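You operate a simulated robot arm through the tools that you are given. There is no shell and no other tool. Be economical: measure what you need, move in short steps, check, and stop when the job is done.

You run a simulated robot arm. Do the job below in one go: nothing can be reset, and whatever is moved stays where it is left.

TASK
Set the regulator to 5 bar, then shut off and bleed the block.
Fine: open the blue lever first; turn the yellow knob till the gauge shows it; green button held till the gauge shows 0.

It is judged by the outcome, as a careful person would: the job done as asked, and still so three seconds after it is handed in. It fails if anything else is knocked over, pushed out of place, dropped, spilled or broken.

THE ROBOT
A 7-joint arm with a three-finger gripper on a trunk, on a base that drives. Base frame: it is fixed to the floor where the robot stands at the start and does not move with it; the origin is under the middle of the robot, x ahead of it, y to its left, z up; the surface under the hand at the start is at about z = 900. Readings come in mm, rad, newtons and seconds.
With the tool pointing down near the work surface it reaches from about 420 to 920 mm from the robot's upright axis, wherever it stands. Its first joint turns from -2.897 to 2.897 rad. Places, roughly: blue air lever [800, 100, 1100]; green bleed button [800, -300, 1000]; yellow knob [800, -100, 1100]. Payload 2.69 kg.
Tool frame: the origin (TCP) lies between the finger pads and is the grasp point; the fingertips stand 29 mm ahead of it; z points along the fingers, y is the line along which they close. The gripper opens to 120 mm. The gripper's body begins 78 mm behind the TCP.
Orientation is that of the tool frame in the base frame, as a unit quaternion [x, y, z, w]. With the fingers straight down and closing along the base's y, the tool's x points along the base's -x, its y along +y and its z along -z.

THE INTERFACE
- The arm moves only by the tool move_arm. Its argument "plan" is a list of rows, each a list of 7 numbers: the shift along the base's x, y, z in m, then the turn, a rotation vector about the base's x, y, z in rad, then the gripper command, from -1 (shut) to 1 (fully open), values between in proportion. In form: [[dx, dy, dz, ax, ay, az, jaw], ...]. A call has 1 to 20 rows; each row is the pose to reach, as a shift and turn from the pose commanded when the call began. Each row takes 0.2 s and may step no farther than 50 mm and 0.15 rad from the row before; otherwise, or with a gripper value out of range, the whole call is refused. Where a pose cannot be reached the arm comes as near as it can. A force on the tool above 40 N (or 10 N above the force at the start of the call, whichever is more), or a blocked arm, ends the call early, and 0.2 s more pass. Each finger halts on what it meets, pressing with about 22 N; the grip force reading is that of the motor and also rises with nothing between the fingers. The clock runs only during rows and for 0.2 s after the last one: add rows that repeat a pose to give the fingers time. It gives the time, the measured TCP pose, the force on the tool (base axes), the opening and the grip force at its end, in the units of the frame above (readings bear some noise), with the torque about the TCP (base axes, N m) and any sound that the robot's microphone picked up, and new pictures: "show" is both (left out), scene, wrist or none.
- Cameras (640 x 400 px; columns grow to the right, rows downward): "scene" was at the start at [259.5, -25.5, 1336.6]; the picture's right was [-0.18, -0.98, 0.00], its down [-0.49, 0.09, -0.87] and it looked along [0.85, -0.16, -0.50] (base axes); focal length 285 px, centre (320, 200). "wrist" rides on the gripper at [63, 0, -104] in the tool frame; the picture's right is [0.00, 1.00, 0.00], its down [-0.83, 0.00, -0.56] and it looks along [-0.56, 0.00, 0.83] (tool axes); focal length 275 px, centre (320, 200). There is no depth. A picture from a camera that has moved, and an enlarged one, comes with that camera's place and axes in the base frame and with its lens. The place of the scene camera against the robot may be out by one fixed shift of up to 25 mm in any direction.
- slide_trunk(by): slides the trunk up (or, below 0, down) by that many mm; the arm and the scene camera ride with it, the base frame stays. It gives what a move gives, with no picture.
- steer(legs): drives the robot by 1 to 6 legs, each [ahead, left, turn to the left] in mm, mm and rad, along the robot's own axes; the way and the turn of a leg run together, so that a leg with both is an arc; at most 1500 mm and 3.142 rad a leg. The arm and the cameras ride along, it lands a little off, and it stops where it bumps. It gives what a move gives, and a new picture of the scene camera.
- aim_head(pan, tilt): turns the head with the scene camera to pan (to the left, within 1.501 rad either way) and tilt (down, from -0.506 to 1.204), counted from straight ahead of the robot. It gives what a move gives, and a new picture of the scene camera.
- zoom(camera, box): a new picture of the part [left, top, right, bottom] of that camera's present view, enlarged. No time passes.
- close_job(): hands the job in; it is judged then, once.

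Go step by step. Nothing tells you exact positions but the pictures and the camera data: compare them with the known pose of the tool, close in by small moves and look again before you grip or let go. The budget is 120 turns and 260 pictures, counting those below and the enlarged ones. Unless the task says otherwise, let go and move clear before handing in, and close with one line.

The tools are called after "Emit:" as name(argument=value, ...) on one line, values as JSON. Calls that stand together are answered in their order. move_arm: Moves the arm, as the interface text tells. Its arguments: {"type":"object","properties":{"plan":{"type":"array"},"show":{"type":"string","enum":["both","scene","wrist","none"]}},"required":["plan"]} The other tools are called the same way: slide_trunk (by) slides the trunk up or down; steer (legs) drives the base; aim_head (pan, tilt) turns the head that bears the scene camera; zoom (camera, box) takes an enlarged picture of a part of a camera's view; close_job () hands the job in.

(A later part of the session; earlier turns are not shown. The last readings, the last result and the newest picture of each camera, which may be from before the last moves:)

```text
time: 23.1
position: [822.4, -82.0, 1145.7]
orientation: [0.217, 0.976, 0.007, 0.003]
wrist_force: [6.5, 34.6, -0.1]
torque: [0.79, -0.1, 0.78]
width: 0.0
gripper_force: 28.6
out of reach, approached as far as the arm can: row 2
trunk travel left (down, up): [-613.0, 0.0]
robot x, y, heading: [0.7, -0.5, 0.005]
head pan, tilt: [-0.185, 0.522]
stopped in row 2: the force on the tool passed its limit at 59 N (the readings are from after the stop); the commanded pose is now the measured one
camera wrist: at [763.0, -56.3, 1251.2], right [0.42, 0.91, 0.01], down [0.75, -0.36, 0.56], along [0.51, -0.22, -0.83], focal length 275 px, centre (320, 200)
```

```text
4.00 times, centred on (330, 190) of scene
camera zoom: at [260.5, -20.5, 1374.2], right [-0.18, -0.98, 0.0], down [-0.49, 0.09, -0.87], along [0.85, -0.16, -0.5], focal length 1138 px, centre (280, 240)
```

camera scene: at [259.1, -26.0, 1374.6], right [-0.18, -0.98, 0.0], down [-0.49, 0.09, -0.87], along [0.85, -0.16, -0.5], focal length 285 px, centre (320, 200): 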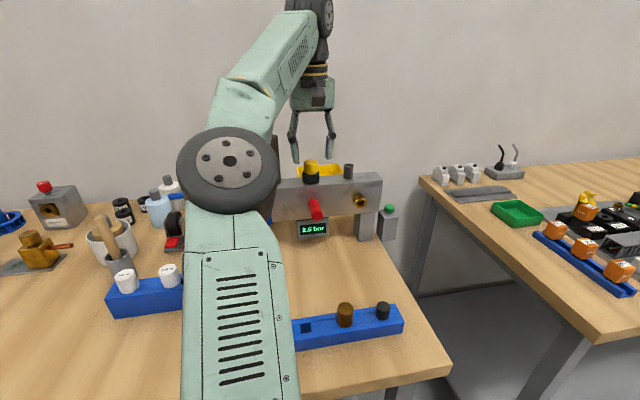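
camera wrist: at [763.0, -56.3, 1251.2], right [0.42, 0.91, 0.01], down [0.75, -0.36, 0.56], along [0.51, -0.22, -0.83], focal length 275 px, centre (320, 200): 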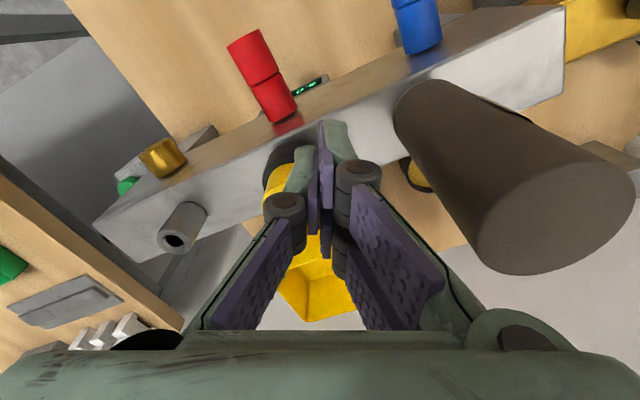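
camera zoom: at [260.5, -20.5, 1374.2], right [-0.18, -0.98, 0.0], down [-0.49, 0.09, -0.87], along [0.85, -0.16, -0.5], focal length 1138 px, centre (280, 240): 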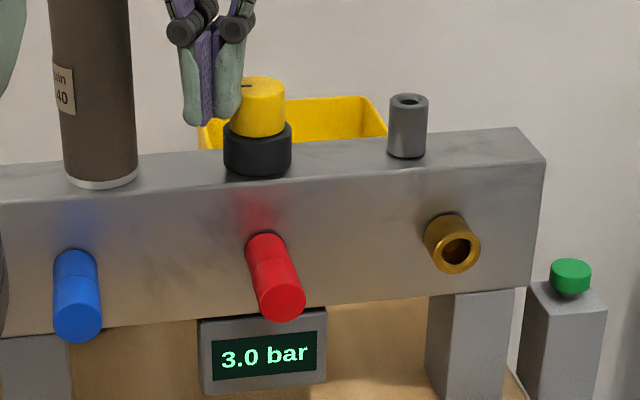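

Emit:
move_arm(plan=[[-0.005, 0.0, 0.005, 0, 0, 0, -1], [-0.02, 0.0, 0.012, 0, 0, 0, -1], [-0.05, 0.0, 0.015, 0, 0, 0.1, -1], [-0.08, -0.005, 0.018, 0, 0, 0.2, -1], [-0.1, -0.015, 0.02, 0, 0, 0.3, -1], [-0.11, -0.02, 0.02, 0, 0, 0.43, -1]], show="scene")

```text
time: 23.4
position: [819.5, -81.8, 1148.6]
orientation: [0.214, 0.977, 0.011, 0.004]
wrist_force: [2.2, 10.4, -2.9]
torque: [0.26, -0.07, 0.2]
width: 0.0
gripper_force: 28.4
trunk travel left (down, up): [-613.0, 0.0]
robot x, y, heading: [-1.2, 2.2, -0.002]
head pan, tilt: [-0.185, 0.522]
stopped in row 1: the force on the tool passed its limit at 47 N (the readings are from after the stop); the commanded pose is now the measured one
camera scene: at [259.3, -24.1, 1374.7], right [-0.18, -0.98, 0.0], down [-0.49, 0.09, -0.87], along [0.85, -0.15, -0.5], focal length 285 px, centre (320, 200)
```

scene: 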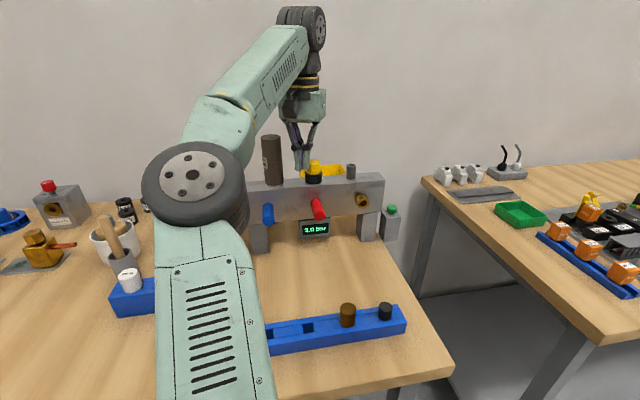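

Emit:
move_arm(plan=[[-0.005, 0.003, 0.003, 0, 0, 0, -1], [-0.02, 0.004, 0.006, 0, 0, 0, -1], [-0.05, 0.0, 0.01, 0, 0, 0.1, -1], [-0.08, -0.005, 0.015, 0, 0, 0.2, -1], [-0.1, -0.015, 0.015, 0, 0, 0.3, -1], [-0.11, -0.02, 0.015, 0, 0, 0.43, -1]], show="wrist")

```text
time: 24.9
position: [709.3, -105.9, 1161.6]
orientation: [0.003, 1.0, 0.009, 0.0]
wrist_force: [-0.7, 0.1, -0.2]
torque: [-0.01, 0.01, 0.04]
width: 0.0
gripper_force: 28.3
trunk travel left (down, up): [-613.0, 0.0]
robot x, y, heading: [-0.7, 0.9, 0.006]
head pan, tilt: [-0.185, 0.522]
camera wrist: at [644.6, -107.3, 1267.7], right [0.0, 1.0, 0.02], down [0.83, -0.01, 0.56], along [0.56, 0.02, -0.83], focal length 275 px, centre (320, 200)
```

wrist: 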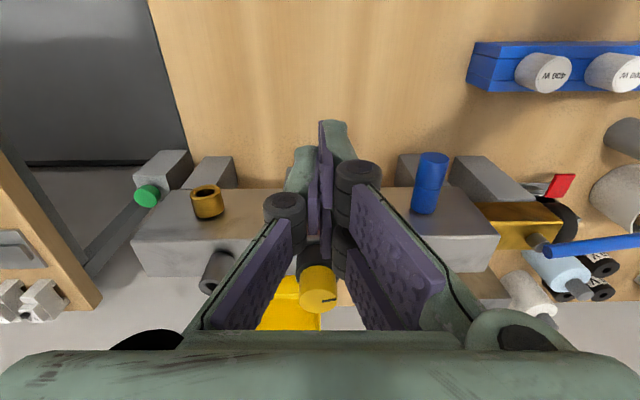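

The arm is at its reach limit here, so turning the wrist pulled it off the knob. I'll pull the hand back and drive a little closer.

Emit:
move_arm(plan=[[-0.04, 0.0, 0.0, 0, 0, 0, -0.5], [-0.08, 0, 0.0, 0, 0, 0, 0], [-0.12, 0, 0, 0, 0, 0, 0]], show="none")

Emit:
steer(legs=[[80, 0, 0]])

```text
time: 25.6
position: [586.9, -108.8, 1161.6]
orientation: [0.004, 1.0, 0.009, 0.002]
wrist_force: [-0.5, 0.1, -0.4]
torque: [-0.01, -0.03, 0.01]
width: 55.2
gripper_force: 0.1
trunk travel left (down, up): [-613.0, 0.0]
robot x, y, heading: [-2.1, 1.0, 0.001]
head pan, tilt: [-0.185, 0.522]
```

```text
time: 26.7
position: [667.7, -106.4, 1160.0]
orientation: [0.003, 1.0, 0.01, 0.001]
wrist_force: [1.0, -0.4, -0.8]
torque: [-0.01, 0.05, 0.01]
width: 59.8
gripper_force: 0.0
trunk travel left (down, up): [-613.0, 0.0]
robot x, y, heading: [78.7, 2.8, 0.007]
head pan, tilt: [-0.185, 0.522]
camera scene: at [339.6, -23.2, 1374.3], right [-0.18, -0.98, 0.0], down [-0.49, 0.09, -0.87], along [0.85, -0.15, -0.5], focal length 285 px, centre (320, 200)
```

scene: 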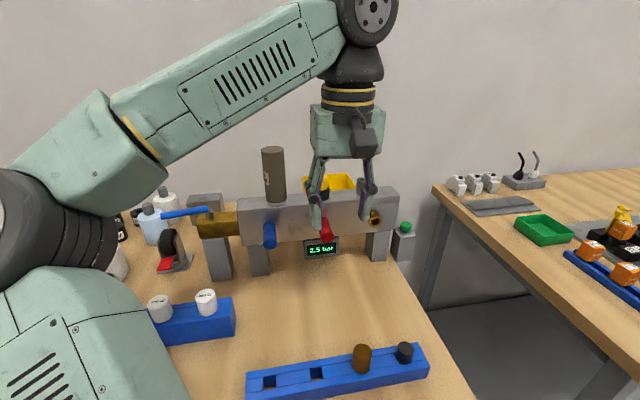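

Emit:
zoom(camera="scene", box=[250, 160, 410, 260])

Emit:
zoom(camera="wrist", box=[200, 200, 440, 350])

```text
4.00 times, centred on (330, 210) of scene
camera zoom: at [339.6, -23.2, 1374.3], right [-0.18, -0.98, 0.0], down [-0.49, 0.09, -0.87], along [0.85, -0.15, -0.5], focal length 1138 px, centre (280, 160)
```

zoom: 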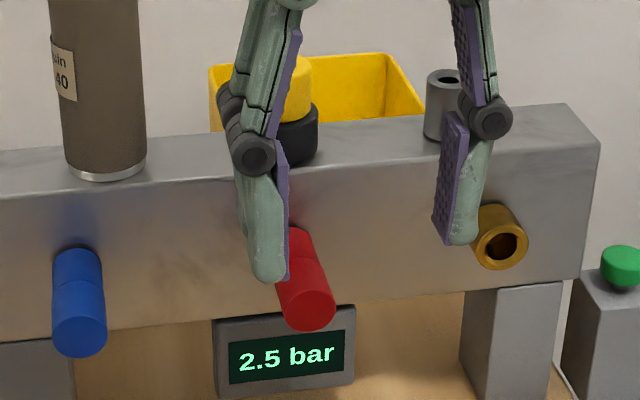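

```text
2.67 times, centred on (320, 275) of wrist
camera zoom: at [603.3, -108.1, 1266.2], right [0.0, 1.0, 0.02], down [0.83, -0.01, 0.56], along [0.56, 0.01, -0.83], focal length 734 px, centre (320, 0)
```

zoom: 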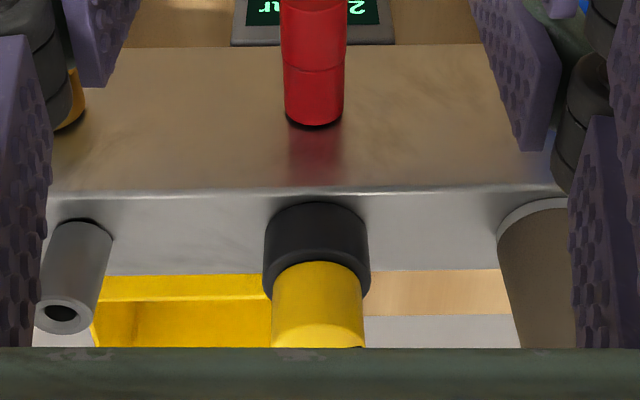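

The gauge fell back to 2.5 because my retreat dragged the knob. From closer in, I'll approach again with the hand pre-turned counter-clockwise.

Emit:
move_arm(plan=[[0.02, 0, 0.015, 0, 0, 0.14, 0], [0.05, 0, 0.02, -0.01, 0, 0.28, 0], [0.08, 0, 0.02, -0.02, 0, 0.42, 0], [0.11, 0, 0.02, -0.02, 0, 0.56, 0], [0.135, 0, 0.02, -0.02, 0, 0.7, 0], [0.155, 0, 0.02, -0.02, 0, 0.75, 0], [0.155, 0, 0.02, -0.02, 0, 0.75, 0]])

```text
time: 28.3
position: [822.4, -107.0, 1177.2]
orientation: [-0.364, 0.931, -0.003, -0.001]
wrist_force: [-0.1, 0.4, -0.2]
torque: [-0.02, 0.02, 0.01]
width: 59.9
gripper_force: 0.1
out of reach, approached as far as the arm can: row 6, 7
trunk travel left (down, up): [-613.0, 0.0]
robot x, y, heading: [75.8, 0.9, 0.008]
head pan, tilt: [-0.185, 0.522]
camera scene: at [338.5, -23.1, 1374.6], right [-0.18, -0.98, 0.0], down [-0.49, 0.09, -0.87], along [0.85, -0.15, -0.5], focal length 285 px, centre (320, 200)
camera wrist: at [775.0, -149.4, 1281.8], right [-0.68, 0.73, 0.0], down [0.61, 0.57, 0.55], along [0.41, 0.37, -0.83], focal length 275 px, centre (320, 200)
```

scene: 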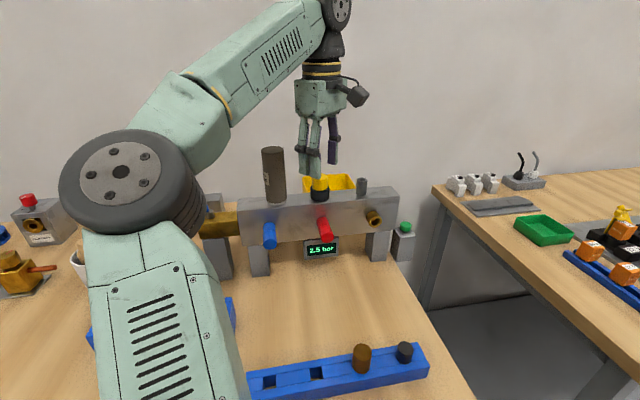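
wrist: 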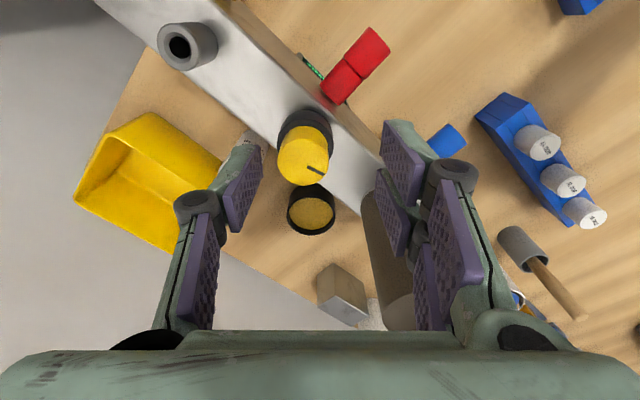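

Emit:
move_arm(plan=[[0.005, -0.002, -0.004, 0, 0, 0, 0], [0.009, -0.004, -0.01, 0, 0, 0, 0], [0.009, -0.004, -0.01, 0, 0, 0, 0]])

```text
time: 29.1
position: [831.1, -112.2, 1166.2]
orientation: [-0.363, 0.932, -0.001, -0.003]
wrist_force: [-0.5, 0.1, -0.9]
torque: [-0.01, 0.01, 0.04]
width: 60.2
gripper_force: 0.0
trunk travel left (down, up): [-613.0, 0.0]
robot x, y, heading: [79.4, 4.5, 0.008]
head pan, tilt: [-0.185, 0.522]
camera scene: at [338.6, -23.2, 1374.6], right [-0.18, -0.98, 0.0], down [-0.49, 0.09, -0.87], along [0.85, -0.15, -0.5], focal length 285 px, centre (320, 200)
camera wrist: at [783.1, -154.2, 1272.2], right [-0.68, 0.73, 0.0], down [0.61, 0.57, 0.55], along [0.4, 0.38, -0.83], focal length 275 px, centre (320, 200)
```

scene: 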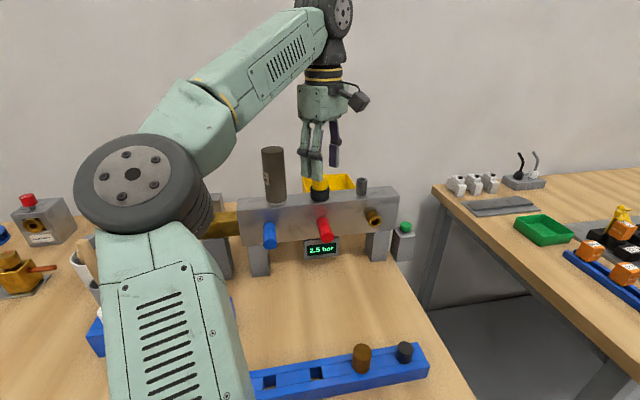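
wrist: 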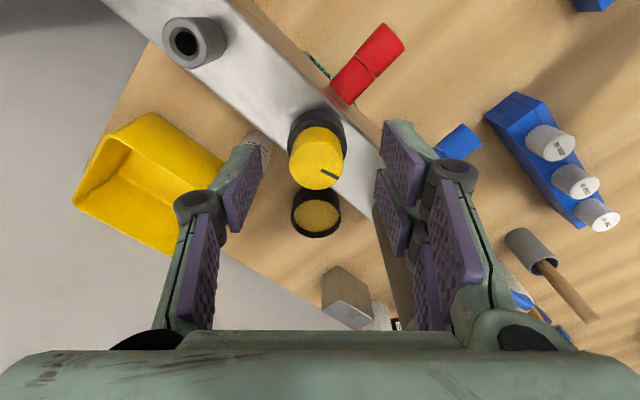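

Emit:
move_arm(plan=[[0.002, -0.001, -0.008, 0, 0, 0, 0], [0.002, -0.001, -0.0155, 0, 0, 0, 0], [0.002, -0.001, -0.0155, 0, 0, 0, -1], [0.002, -0.001, -0.0155, 0, 0, 0, -1], [0.002, -0.001, -0.0155, 0, 0, 0, -1], [0.002, -0.001, -0.0155, 0, 0, 0, -1]], show="wrist")

Emit:
zoom(camera="scene", box=[250, 160, 410, 260])

```text
time: 30.5
position: [832.5, -111.0, 1152.4]
orientation: [-0.363, 0.932, 0.0, -0.002]
wrist_force: [0.0, 0.1, -1.5]
torque: [0.05, -0.11, 0.01]
width: 30.9
gripper_force: 38.3
trunk travel left (down, up): [-613.0, 0.0]
robot x, y, heading: [79.0, 1.1, 0.005]
head pan, tilt: [-0.185, 0.522]
camera wrist: at [786.4, -153.9, 1257.7], right [-0.68, 0.73, 0.0], down [0.61, 0.57, 0.55], along [0.4, 0.38, -0.83], focal length 275 px, centre (320, 200)
```

wrist: 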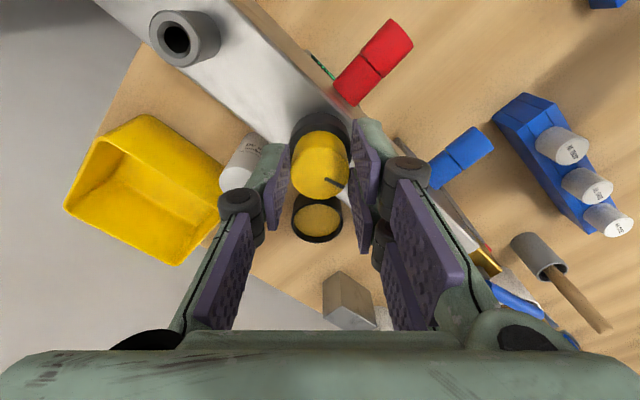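

```text
4.00 times, centred on (330, 210) of scene
camera zoom: at [338.6, -23.2, 1374.6], right [-0.18, -0.98, 0.0], down [-0.49, 0.09, -0.87], along [0.85, -0.15, -0.5], focal length 1138 px, centre (280, 160)
```

zoom: 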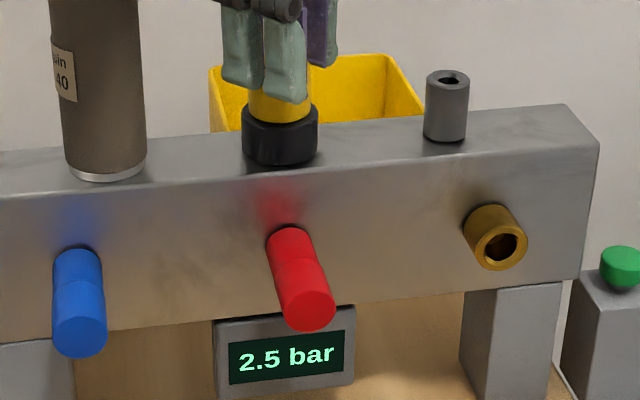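

Emit:
move_arm(plan=[[0, 0, 0, 0, 0, -0.1, -1], [0, 0, 0, 0, 0, -0.2, -1], [0, 0, 0, 0, 0, -0.3, -1], [0, 0, 0, 0, 0, -0.4, -1], [0, 0, 0, 0, 0, -0.5, -1], [0, 0, 0, 0, 0, -0.6, -1], [0, 0, 0, 0, 0, -0.7, -1], [0, 0, 0, 0, 0, -0.7, -1]], show="wrist")

Emit:
zoom(camera="scene", box=[250, 160, 410, 260])

```text
time: 32.4
position: [832.1, -106.7, 1153.8]
orientation: [-0.024, 1.0, 0.005, -0.006]
wrist_force: [-0.5, 4.2, -2.6]
torque: [0.57, -0.06, 0.03]
width: 30.8
gripper_force: 45.5
trunk travel left (down, up): [-613.0, 0.0]
robot x, y, heading: [76.2, -0.7, 0.007]
head pan, tilt: [-0.185, 0.522]
stopped in row 8: the force on the tool passed its limit at 40 N (the readings are from after the stop); the commanded pose is now the measured one
camera wrist: at [769.5, -111.2, 1258.9], right [-0.05, 1.0, 0.01], down [0.84, 0.04, 0.55], along [0.55, 0.04, -0.84], focal length 275 px, centre (320, 200)
```

wrist: 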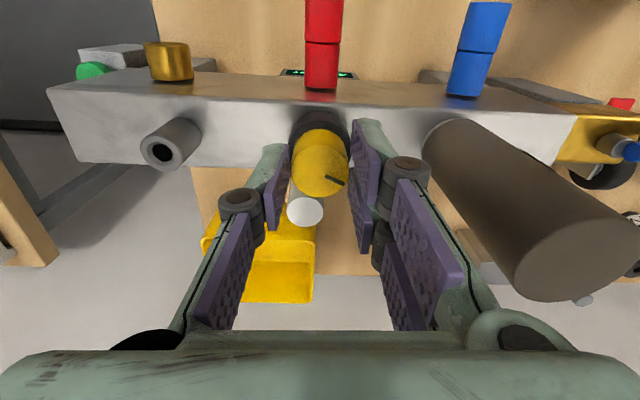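

```text
4.00 times, centred on (330, 210) of scene
camera zoom: at [338.5, -22.8, 1375.1], right [-0.18, -0.98, 0.0], down [-0.49, 0.09, -0.87], along [0.85, -0.15, -0.5], focal length 1138 px, centre (280, 160)
```

zoom: 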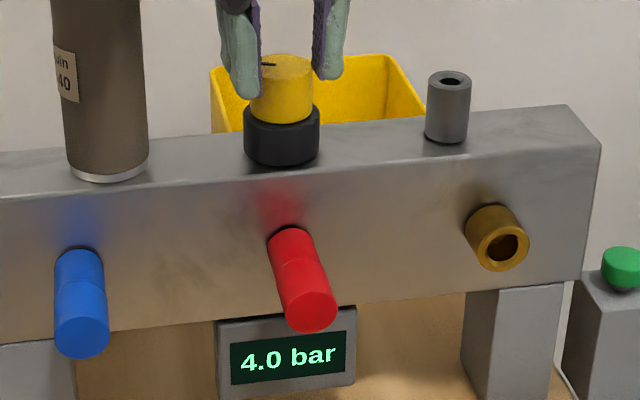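

4.0 bar now, and the knob needs about 0.45 rad more. I'll open, wind the hand back, re-centre and grip again.

Emit:
move_arm(plan=[[0, 0, 0, 0, 0, 0, 0], [0, 0, 0, 0, 0, 0, 0], [0, 0, 0, 0, 0, 0, 0], [0, -0.002, 0.008, 0, 0, 0, 0], [0, -0.002, 0.014, 0, 0, 0.14, 0], [0, -0.003, 0.014, 0, 0, 0.28, 0], [0, -0.003, 0.014, 0, 0, 0.42, 0], [0, -0.003, 0.014, 0, 0, 0.5, 0], [0, -0.003, 0.014, 0, 0, 0.5, 0]], show="wrist")

Emit:
zoom(camera="scene", box=[250, 160, 410, 260])

```text
time: 34.4
position: [832.0, -110.5, 1166.9]
orientation: [-0.27, 0.963, 0.002, -0.006]
wrist_force: [0.7, 0.6, 0.8]
torque: [-0.02, -0.02, 0.02]
width: 59.8
gripper_force: 0.1
trunk travel left (down, up): [-613.0, 0.0]
robot x, y, heading: [77.7, 3.1, 0.01]
head pan, tilt: [-0.185, 0.522]
camera wrist: at [778.2, -143.8, 1272.6], right [-0.52, 0.85, 0.01], down [0.72, 0.43, 0.55], along [0.46, 0.29, -0.84], focal length 275 px, centre (320, 200)
```

wrist: 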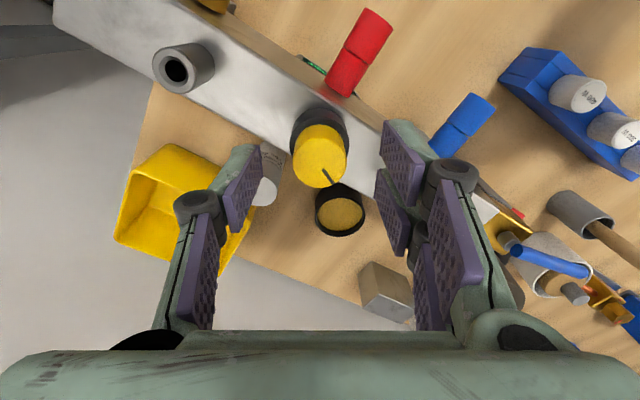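

```text
4.00 times, centred on (330, 210) of scene
camera zoom: at [338.6, -22.9, 1374.6], right [-0.18, -0.98, 0.0], down [-0.49, 0.09, -0.87], along [0.85, -0.15, -0.5], focal length 1138 px, centre (280, 160)
```

zoom: 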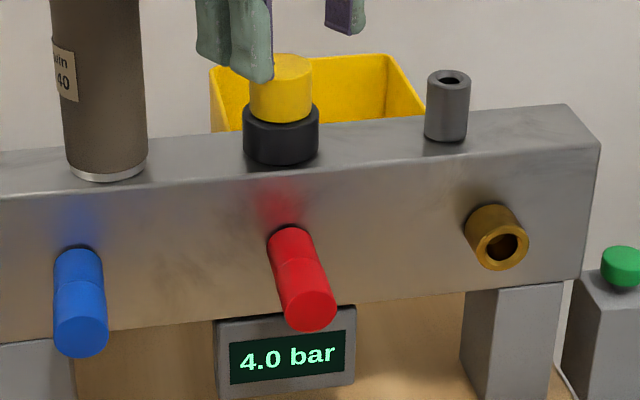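

Emit:
move_arm(plan=[[0, 0, -0.008, 0, 0, 0, 0], [0, 0, -0.0155, 0, 0, 0, 0], [0, 0, -0.0155, 0, 0, 0, -1], [0, 0, -0.0155, 0, 0, 0, -1], [0, 0, -0.0155, 0, 0, 0, -1], [0, 0, -0.0155, 0, 0, 0, -1], [0, 0, -0.0155, 0, 0, -0.1, -1], [0, 0, -0.0155, 0, 0, -0.2, -1], [0, 0, -0.0155, 0, 0, -0.3, -1], [0, 0, -0.0155, 0, 0, -0.38, -1], [0, 0, -0.0155, 0, 0, -0.38, -1]], show="none")

Emit:
zoom(camera="scene", box=[250, 160, 410, 260])

```text
time: 36.8
position: [829.0, -107.9, 1152.4]
orientation: [-0.083, 0.997, 0.005, -0.006]
wrist_force: [-24.5, 19.2, -11.4]
torque: [0.4, -0.07, 0.21]
width: 31.4
gripper_force: 44.5
trunk travel left (down, up): [-613.0, 0.0]
robot x, y, heading: [79.1, 1.4, 0.009]
head pan, tilt: [-0.185, 0.522]
```

```text
4.00 times, centred on (330, 210) of scene
camera zoom: at [336.9, -21.0, 1374.8], right [-0.18, -0.98, 0.0], down [-0.49, 0.09, -0.87], along [0.85, -0.15, -0.5], focal length 1138 px, centre (280, 160)
```

zoom: 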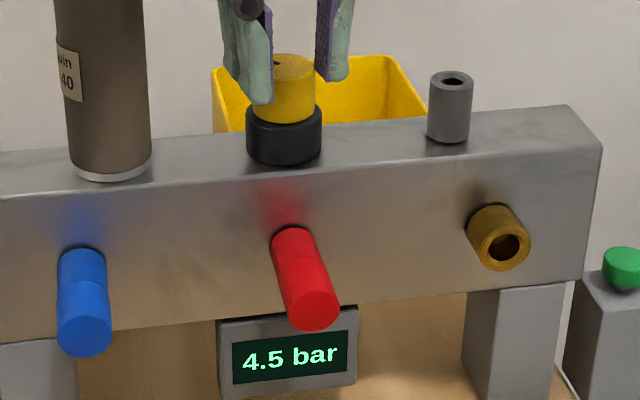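

Emit:
move_arm(plan=[[-0.002, 0.001, 0.0, 0, 0, 0, -1], [-0.003, 0.002, 0, 0, 0, -0.08, -1], [-0.003, 0.002, 0, 0, 0, -0.15, -1], [-0.003, 0.002, 0, 0, 0, -0.2, -1], [-0.003, 0.002, 0, 0, 0, -0.2, -1]], show="none")

Emit:
zoom(camera="scene", box=[250, 160, 410, 260])

```text
time: 38.0
position: [829.8, -106.0, 1150.8]
orientation: [0.016, 1.0, 0.003, -0.004]
wrist_force: [5.6, 20.1, 6.3]
torque: [0.63, -0.16, 0.18]
width: 30.9
gripper_force: 45.1
trunk travel left (down, up): [-613.0, 0.0]
robot x, y, heading: [78.4, 2.5, 0.01]
head pan, tilt: [-0.185, 0.522]
```

```text
4.00 times, centred on (330, 210) of scene
camera zoom: at [338.7, -20.8, 1374.7], right [-0.18, -0.98, 0.0], down [-0.49, 0.09, -0.87], along [0.85, -0.15, -0.5], focal length 1138 px, centre (280, 160)
```

zoom: 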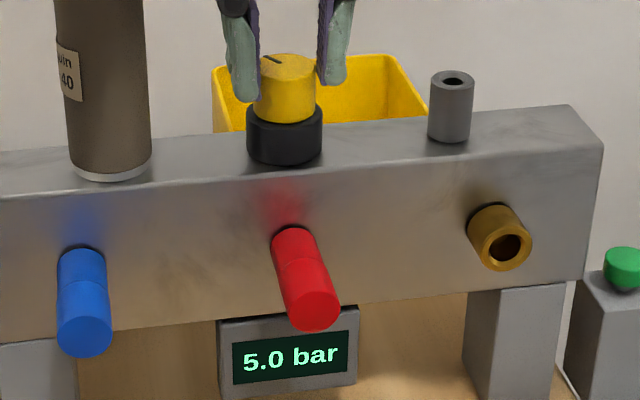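

5.0 bar. Releasing.

Emit:
move_arm(plan=[[0, 0.002, 0, 0, 0, 0, 0], [0, 0.002, 0, 0, 0, 0, 0], [0, 0.002, 0, 0, 0, 0, 0], [0, 0.002, 0.008, 0, 0, 0, 0], [0, 0.002, 0.018, 0, 0, 0, 0], [0, 0.002, 0.022, 0, 0, 0, 0]], show="wrist")

Emit:
zoom(camera="scene", box=[250, 160, 410, 260])

```text
time: 39.4
position: [829.7, -110.0, 1171.9]
orientation: [0.019, 1.0, 0.003, -0.004]
wrist_force: [-0.3, 0.5, -0.9]
torque: [0.03, -0.03, 0.02]
width: 59.9
gripper_force: 0.1
trunk travel left (down, up): [-613.0, 0.0]
robot x, y, heading: [81.9, 3.5, 0.004]
head pan, tilt: [-0.185, 0.522]
camera wrist: at [765.0, -106.2, 1277.3], right [0.03, 1.0, 0.0], down [0.83, -0.03, 0.55], along [0.55, -0.01, -0.84], focal length 275 px, centre (320, 200)
```

wrist: 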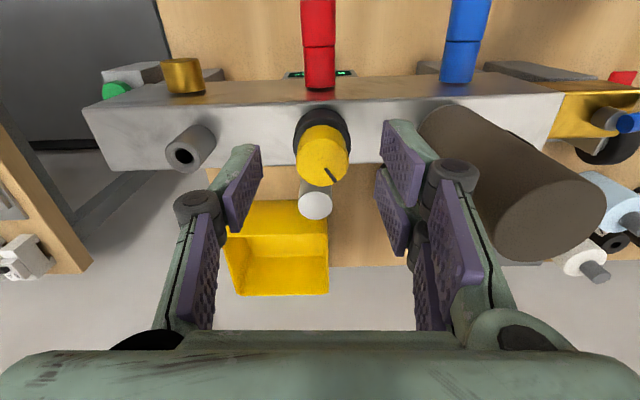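

```text
4.00 times, centred on (330, 210) of scene
camera zoom: at [338.6, -23.0, 1374.6], right [-0.18, -0.98, 0.0], down [-0.49, 0.09, -0.87], along [0.85, -0.15, -0.5], focal length 1138 px, centre (280, 160)
```

zoom: 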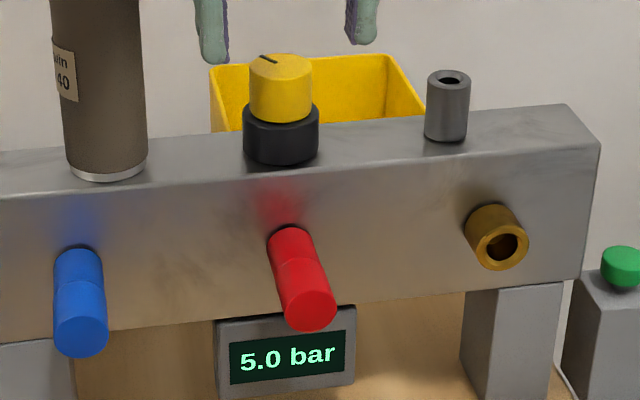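

The gauge holds at 5.0 bar. Next is the shut-off: I'll take the closed hand around to the far side of the open lever.

Emit:
move_arm(plan=[[-0.04, 0, 0.0, 0, 0, 0, 0], [-0.08, 0, 0.0, 0, 0, 0, -1], [-0.12, 0.01, 0, 0, 0, 0, -1], [-0.13, 0.055, 0, 0, 0, 0.03, -1], [-0.13, 0.1, 0, 0, 0, 0.03, -1], [-0.13, 0.145, 0, 0, 0, 0.03, -1], [-0.13, 0.19, 0, 0, 0, 0.03, -1], [-0.13, 0.235, 0, 0, 0, 0.03, -1], [-0.12, 0.275, 0, 0, 0, 0.03, -1], [-0.08, 0.285, 0, 0, 0, 0.03, -1]])

```text
time: 41.6
position: [748.8, 178.4, 1172.1]
orientation: [0.002, 1.0, 0.006, -0.006]
wrist_force: [0.6, 0.8, -0.8]
torque: [0.04, 0.03, -0.01]
width: 0.1
gripper_force: 22.5
trunk travel left (down, up): [-613.0, 0.0]
robot x, y, heading: [82.3, 1.0, 0.009]
head pan, tilt: [-0.185, 0.522]
camera scene: at [339.4, -23.6, 1374.4], right [-0.18, -0.98, 0.0], down [-0.49, 0.09, -0.87], along [0.85, -0.15, -0.5], focal length 285 px, centre (320, 200)
camera wrist: at [685.6, 177.7, 1278.3], right [0.0, 1.0, 0.01], down [0.84, -0.01, 0.55], along [0.55, 0.01, -0.84], focal length 275 px, centre (320, 200)
```

scene: 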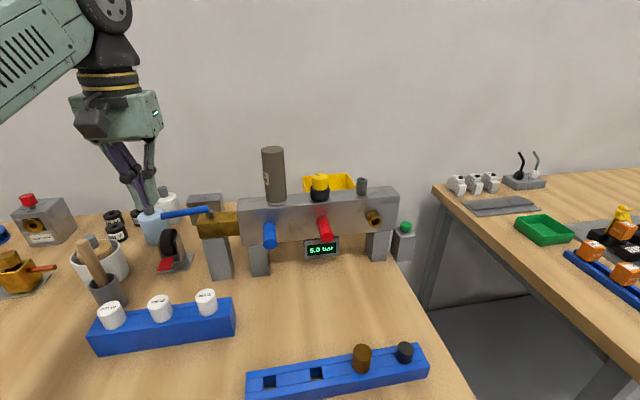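
wrist: 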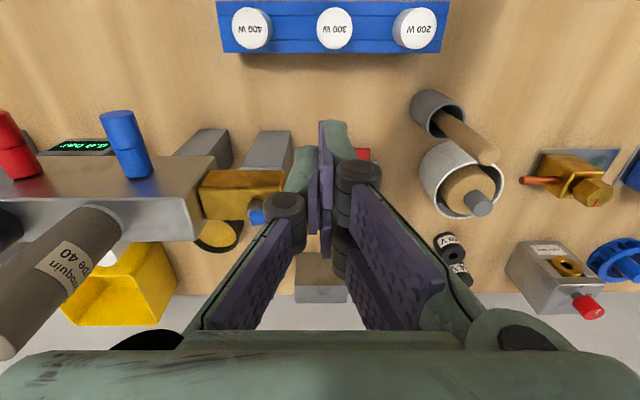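

Emit:
move_arm(plan=[[0.04, -0.005, 0, 0, 0, 0, -1], [0.08, -0.008, 0, 0, 0, 0, -1], [0.12, -0.01, 0, 0, 0, 0, -1], [0.125, -0.01, -0.02, 0, 0, 0, -1], [0.125, -0.01, -0.04, 0, 0, 0, -1]])

Emit:
zoom(camera="scene", box=[110, 150, 270, 250])

```text
time: 42.8
position: [873.9, 168.2, 1130.9]
orientation: [0.002, 1.0, 0.004, -0.005]
wrist_force: [0.4, 0.3, 0.4]
torque: [0.02, -0.03, 0.03]
width: 0.0
gripper_force: 22.0
out of reach, approached as far as the arm can: row 3
trunk travel left (down, up): [-613.0, 0.0]
robot x, y, heading: [80.4, -0.1, 0.005]
head pan, tilt: [-0.185, 0.522]
camera scene: at [338.9, -22.8, 1374.5], right [-0.18, -0.98, 0.0], down [-0.49, 0.09, -0.87], along [0.85, -0.15, -0.5], focal length 285 px, centre (320, 200)
camera wrist: at [810.6, 168.2, 1236.3], right [0.0, 1.0, 0.01], down [0.84, 0.0, 0.55], along [0.55, 0.01, -0.84], focal length 275 px, centre (320, 200)
```

scene: 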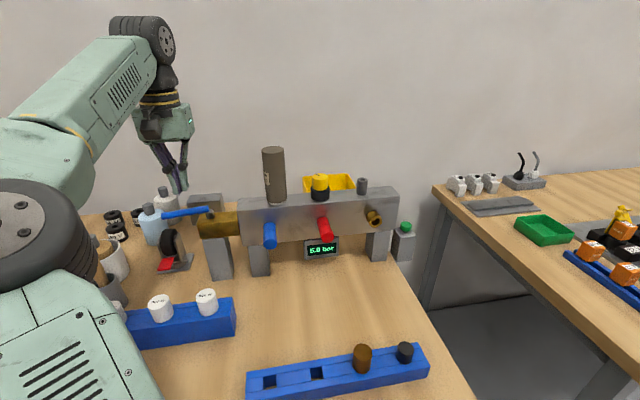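
wrist: 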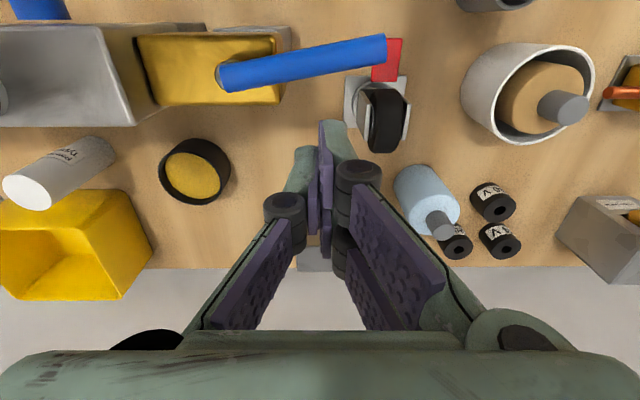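

```text
4.00 times, centred on (190, 200) of scene
camera zoom: at [338.9, -22.8, 1374.5], right [-0.18, -0.98, 0.0], down [-0.49, 0.09, -0.87], along [0.85, -0.15, -0.5], focal length 1138 px, centre (840, 200)
```

zoom: 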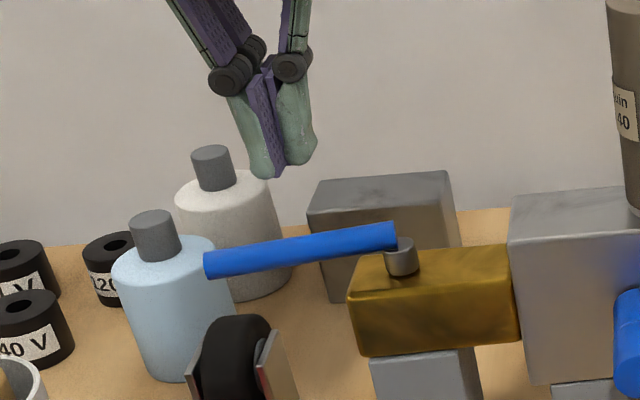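

Emit:
move_arm(plan=[[-0.004, 0.005, -0.02, 0, 0, 0, -1], [-0.008, 0.01, -0.037, 0, 0, 0, -1], [-0.024, 0.01, -0.037, 0, 0, 0, -1], [-0.044, 0.01, -0.037, 0, 0, 0, -1], [-0.064, 0.007, -0.037, 0, 0, 0, -1], [-0.072, 0.001, -0.037, 0, 0, 0, -1], [-0.079, -0.006, -0.037, 0, 0, 0, -1]])

Emit:
zoom(camera="scene", box=[110, 150, 270, 250])

```text
time: 44.4
position: [794.8, 160.6, 1097.2]
orientation: [0.003, 1.0, 0.003, -0.005]
wrist_force: [0.4, 0.2, 0.2]
torque: [0.0, 0.02, -0.01]
width: 0.0
gripper_force: 21.7
trunk travel left (down, up): [-613.0, 0.0]
robot x, y, heading: [77.8, 0.4, 0.01]
head pan, tilt: [-0.185, 0.522]
camera scene: at [338.7, -22.9, 1374.6], right [-0.18, -0.98, 0.0], down [-0.49, 0.09, -0.87], along [0.85, -0.15, -0.5], focal length 285 px, centre (320, 200)
camera wrist: at [731.3, 160.8, 1202.3], right [0.0, 1.0, 0.01], down [0.84, 0.0, 0.55], along [0.55, 0.01, -0.84], focal length 275 px, centre (320, 200)
```

scene: 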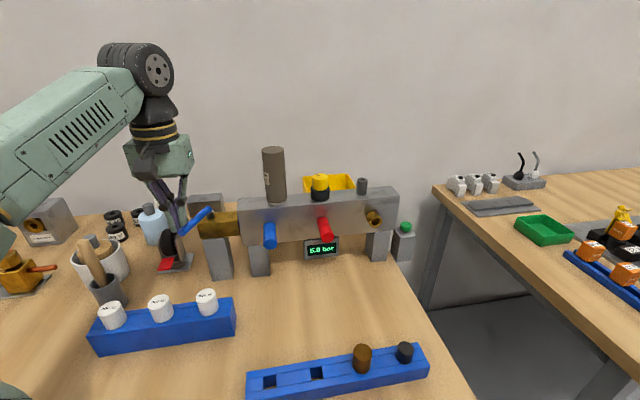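
wrist: 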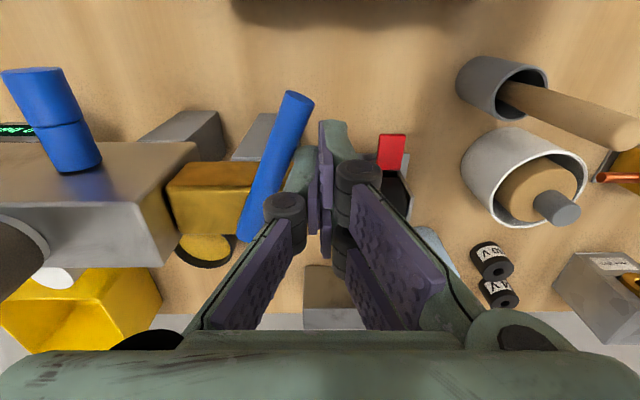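

```text
4.00 times, centred on (190, 200) of scene
camera zoom: at [338.7, -22.9, 1374.6], right [-0.18, -0.98, 0.0], down [-0.49, 0.09, -0.87], along [0.85, -0.15, -0.5], focal length 1138 px, centre (840, 200)
```

zoom: 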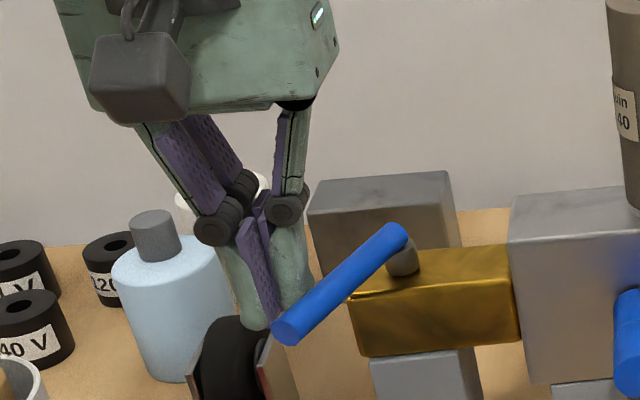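

Emit:
move_arm(plan=[[-0.006, -0.01, 0, 0, 0, 0, -1], [-0.01, -0.02, 0, 0, 0, 0, -1], [-0.012, -0.03, 0, 0, 0, 0, -1], [-0.012, -0.038, 0, 0, 0, 0, -1], [-0.012, -0.044, 0, 0, 0, 0, -1]])

Emit:
zoom(camera="scene", box=[110, 150, 270, 250])

```text
time: 45.5
position: [783.6, 135.8, 1097.1]
orientation: [-0.01, 1.0, 0.009, -0.004]
wrist_force: [2.6, 13.5, 1.9]
torque: [0.28, -0.01, -0.05]
width: 0.0
gripper_force: 21.7
trunk travel left (down, up): [-613.0, 0.0]
robot x, y, heading: [77.7, 0.6, 0.013]
head pan, tilt: [-0.185, 0.522]
stopped in row 5: the force on the tool passed its limit at 45 N (the readings are from after the stop); the commanded pose is now the measured one
camera scene: at [338.8, -20.8, 1374.5], right [-0.17, -0.98, 0.0], down [-0.49, 0.09, -0.87], along [0.85, -0.15, -0.5], focal length 285 px, centre (320, 200)
camera wrist: at [720.4, 132.6, 1202.2], right [-0.02, 1.0, 0.02], down [0.84, 0.01, 0.55], along [0.55, 0.03, -0.84], focal length 275 px, centre (320, 200)
```

scene: 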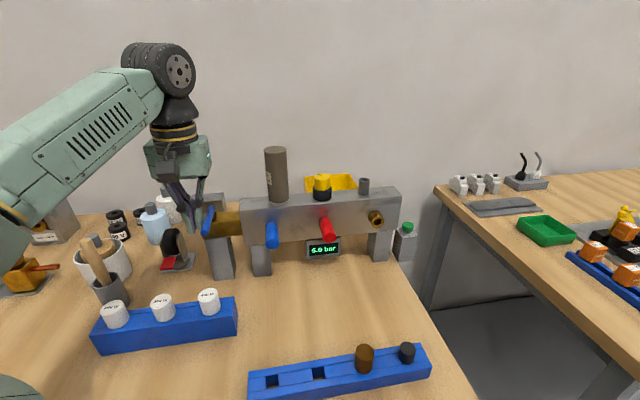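
wrist: 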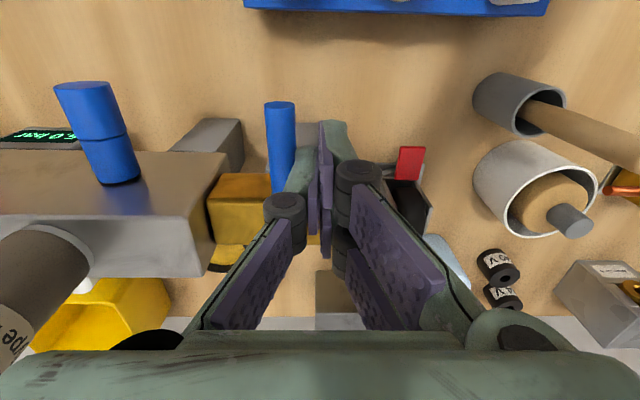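

```text
4.00 times, centred on (190, 200) of scene
camera zoom: at [338.8, -20.8, 1374.5], right [-0.17, -0.98, 0.0], down [-0.49, 0.09, -0.87], along [0.85, -0.15, -0.5], focal length 1138 px, centre (840, 200)
```

zoom: 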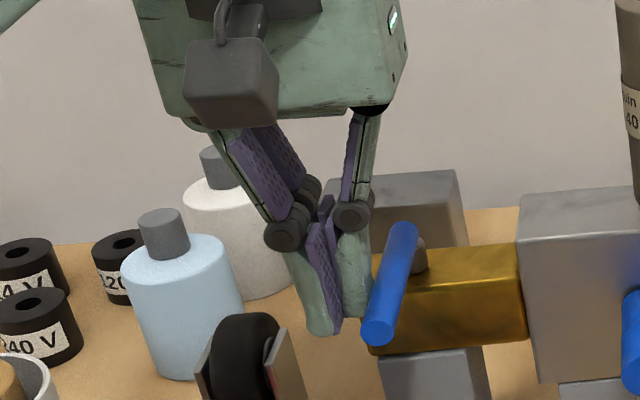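

Lever is closed against its stop. I'll move off to the green button.

Emit:
move_arm(plan=[[0, 0.012, 0.0, 0, 0, 0, -1], [-0.02, 0.015, 0.03, 0, 0, 0, -1], [-0.05, 0.01, 0.06, 0, 0, 0, -1], [-0.08, -0.02, 0.07, 0, 0, 0, -1], [-0.09, -0.065, 0.07, 0, 0, 0, -1], [-0.09, -0.11, 0.07, 0, 0, 0, -1], [-0.09, -0.155, 0.07, 0, 0, 0, -1], [-0.09, -0.2, 0.07, 0, 0, 0, -1], [-0.09, -0.245, 0.07, 0, 0, 0, -1], [-0.09, -0.29, 0.07, 0, 0, 0, -1], [-0.09, -0.335, 0.07, 0, 0, 0, -1], [-0.09, -0.38, 0.07, 0, 0, 0, -1], [-0.09, -0.425, 0.06, 0, 0, 0, -1]])

Emit:
zoom(camera="scene", box=[180, 140, 436, 300])

```text
time: 48.3
position: [691.8, -294.6, 1157.3]
orientation: [-0.007, 1.0, 0.008, -0.005]
wrist_force: [0.8, -0.8, 0.2]
torque: [-0.02, 0.0, 0.0]
width: 0.1
gripper_force: 21.7
trunk travel left (down, up): [-613.0, 0.0]
robot x, y, heading: [79.8, 0.3, 0.013]
head pan, tilt: [-0.185, 0.522]
camera scene: at [338.9, -22.3, 1374.5], right [-0.17, -0.98, 0.0], down [-0.49, 0.09, -0.87], along [0.85, -0.15, -0.5], focal length 285 px, centre (320, 200)
camera wrist: at [628.6, -297.4, 1262.2], right [-0.02, 1.0, 0.02], down [0.84, 0.01, 0.55], along [0.55, 0.02, -0.84], focal length 275 px, centre (320, 200)
```

scene: 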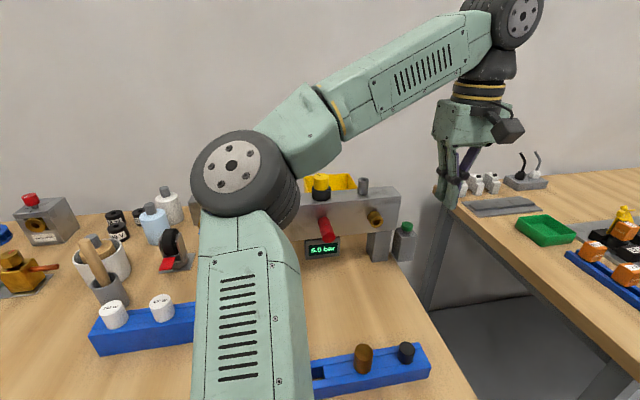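
wrist: 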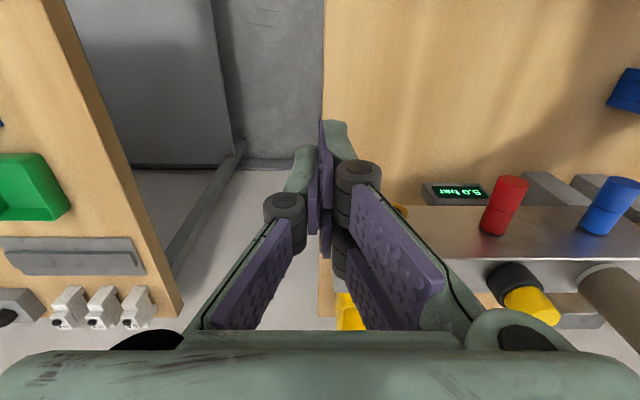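

```text
2.50 times, centred on (308, 220) of scene
camera zoom: at [338.9, -22.3, 1374.5], right [-0.17, -0.98, 0.0], down [-0.49, 0.09, -0.87], along [0.85, -0.15, -0.5], focal length 712 px, centre (350, 150)
```

zoom: 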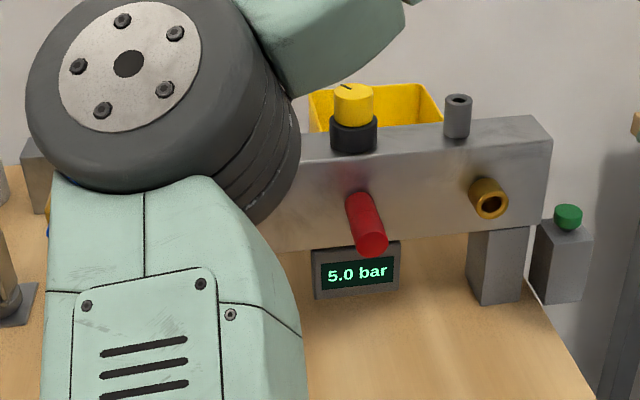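

Emit:
move_arm(plan=[[0.02, -0.035, -0.02, 0, 0, 0, -1], [0.04, -0.065, -0.04, 0, 0, 0, -1], [0.05, -0.095, -0.05, 0, 0, 0, -1]])

Emit:
zoom(camera="scene", box=[330, 140, 490, 240])

```text
time: 49.1
position: [743.2, -389.5, 1107.6]
orientation: [-0.006, 1.0, 0.008, -0.004]
wrist_force: [-0.4, -0.4, -0.4]
torque: [0.03, -0.01, -0.04]
width: 0.1
gripper_force: 22.2
trunk travel left (down, up): [-613.0, 0.0]
robot x, y, heading: [75.3, 5.4, 0.01]
head pan, tilt: [-0.185, 0.522]
camera scene: at [338.8, -22.1, 1374.6], right [-0.17, -0.98, 0.0], down [-0.49, 0.09, -0.87], along [0.85, -0.15, -0.5], focal length 285 px, centre (320, 200)
camera wrist: at [679.9, -391.8, 1212.4], right [-0.02, 1.0, 0.02], down [0.84, 0.01, 0.55], along [0.55, 0.02, -0.84], focal length 275 px, centre (320, 200)
```

scene: 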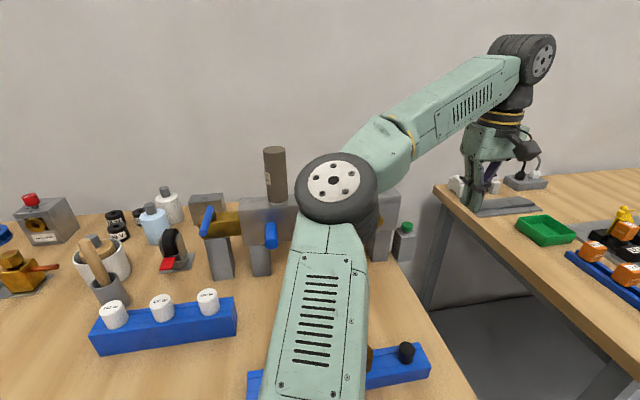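
wrist: 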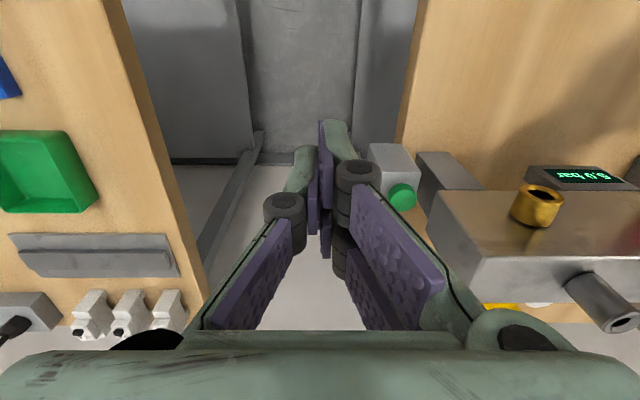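

```text
4.00 times, centred on (410, 190) of scene
camera zoom: at [338.8, -22.1, 1374.6], right [-0.17, -0.98, 0.0], down [-0.49, 0.09, -0.87], along [0.85, -0.15, -0.5], focal length 1138 px, centre (-40, 240)
```

zoom: 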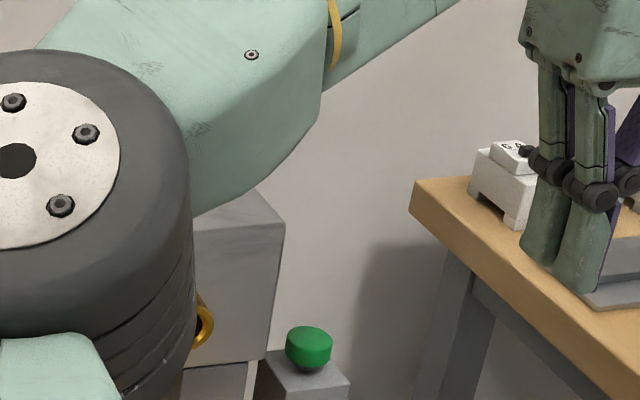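

Emit:
move_arm(plan=[[0.03, 0.01, -0.015, 0.0, 0, 0, -1], [0.06, 0.02, -0.03, 0.0, 0, 0, -1], [0.06, 0.02, -0.03, 0.0, 0, 0, -1]])

Emit:
zoom(camera="scene", box=[330, 160, 490, 260])

```text
time: 49.9
position: [804.4, -370.8, 1075.9]
orientation: [-0.006, 1.0, 0.008, -0.005]
wrist_force: [-0.6, 0.6, -0.2]
torque: [-0.01, -0.01, -0.02]
width: 0.1
gripper_force: 21.5
trunk travel left (down, up): [-613.0, 0.0]
robot x, y, heading: [81.5, 0.9, 0.005]
head pan, tilt: [-0.185, 0.522]
camera scene: at [338.6, -21.5, 1374.6], right [-0.17, -0.98, 0.0], down [-0.49, 0.09, -0.87], along [0.85, -0.15, -0.5], focal length 285 px, centre (320, 200)
camera wrist: at [740.5, -373.8, 1181.0], right [-0.02, 1.0, 0.02], down [0.84, 0.01, 0.55], along [0.55, 0.02, -0.84], focal length 275 px, centre (320, 200)
```

scene: 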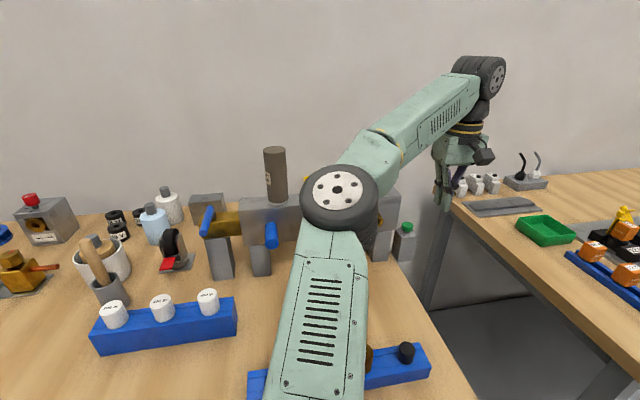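
wrist: 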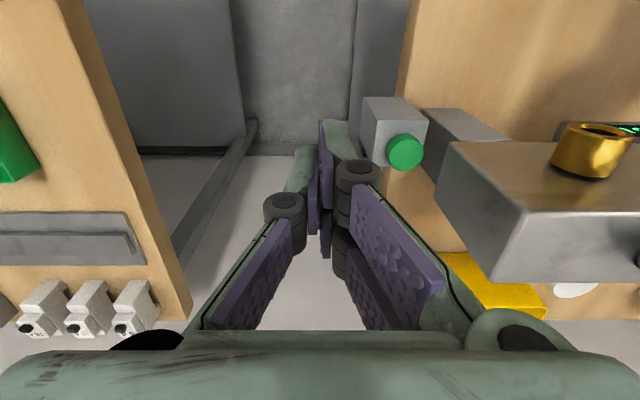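

```text
4.00 times, centred on (410, 210) of scene
camera zoom: at [338.6, -21.5, 1374.6], right [-0.17, -0.98, 0.0], down [-0.49, 0.09, -0.87], along [0.85, -0.15, -0.5], focal length 1138 px, centre (-40, 160)
```

zoom: 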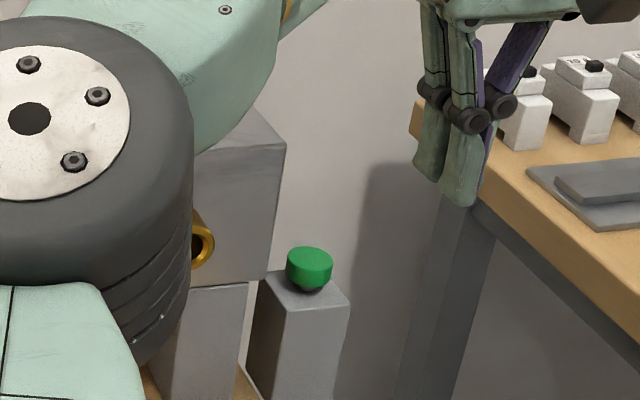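

The button top is at about (823, -309, 990). The wide gripper body would foul the block's end here, so I'll turn the hand 90° before pressing.

Emit:
move_arm(plan=[[0, 0, 0.0, 0, 0, 0.14, -1], [0, 0, 0.0, 0, 0, 0.28, -1], [0, 0, 0.0, 0, 0, 0.42, -1], [0, 0, 0.0, 0, 0, 0.56, -1], [0, 0, 0.0, 0, 0, 0.7, -1], [0, 0, 0.0, 0, 0, 0.84, -1], [0, 0, 0.0, 0, 0, 0.98, -1], [0, 0, 0.0, 0, 0, 1.12, -1], [0, 0, 0.0, 0, 0, 1.26, -1], [0, 0, 0.0, 0, 0, 1.4, -1], [0, 0, 0.0, 0, 0, 1.54, -1], [0, 0, 0.0, 0, 0, 1.54, -1]])

```text
time: 52.5
position: [803.6, -367.6, 1076.3]
orientation: [-0.701, 0.713, 0.002, -0.008]
wrist_force: [-0.4, 0.5, 0.6]
torque: [0.0, -0.02, 0.01]
width: 0.0
gripper_force: 23.2
trunk travel left (down, up): [-613.0, 0.0]
robot x, y, heading: [76.2, -0.3, 0.016]
head pan, tilt: [-0.185, 0.522]
camera scene: at [338.8, -21.6, 1374.6], right [-0.17, -0.98, 0.0], down [-0.49, 0.09, -0.87], along [0.85, -0.15, -0.5], focal length 285 px, centre (320, 200)
camera wrist: at [803.8, -430.2, 1182.1], right [-1.0, 0.01, 0.02], down [0.02, 0.84, 0.55], along [-0.01, 0.55, -0.84], focal length 275 px, centre (320, 200)
```

scene: 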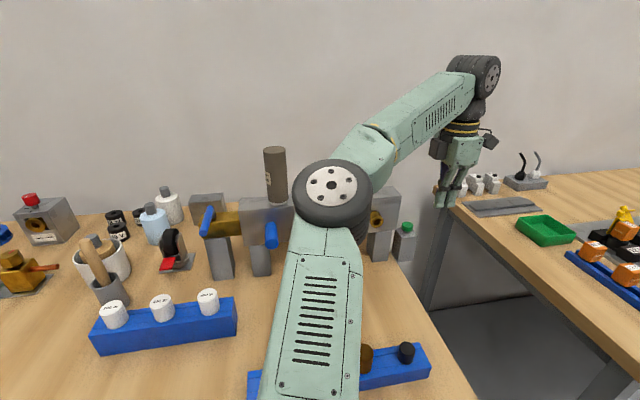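
wrist: 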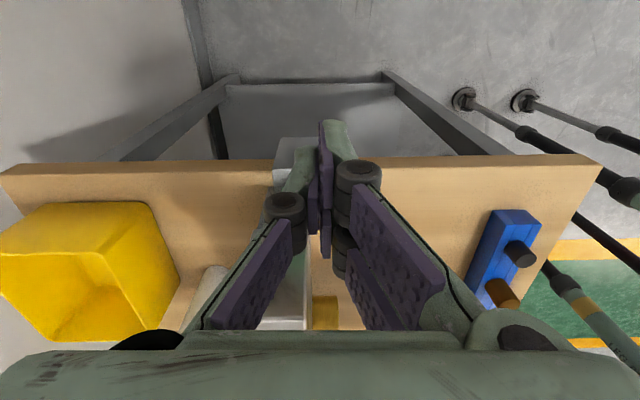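

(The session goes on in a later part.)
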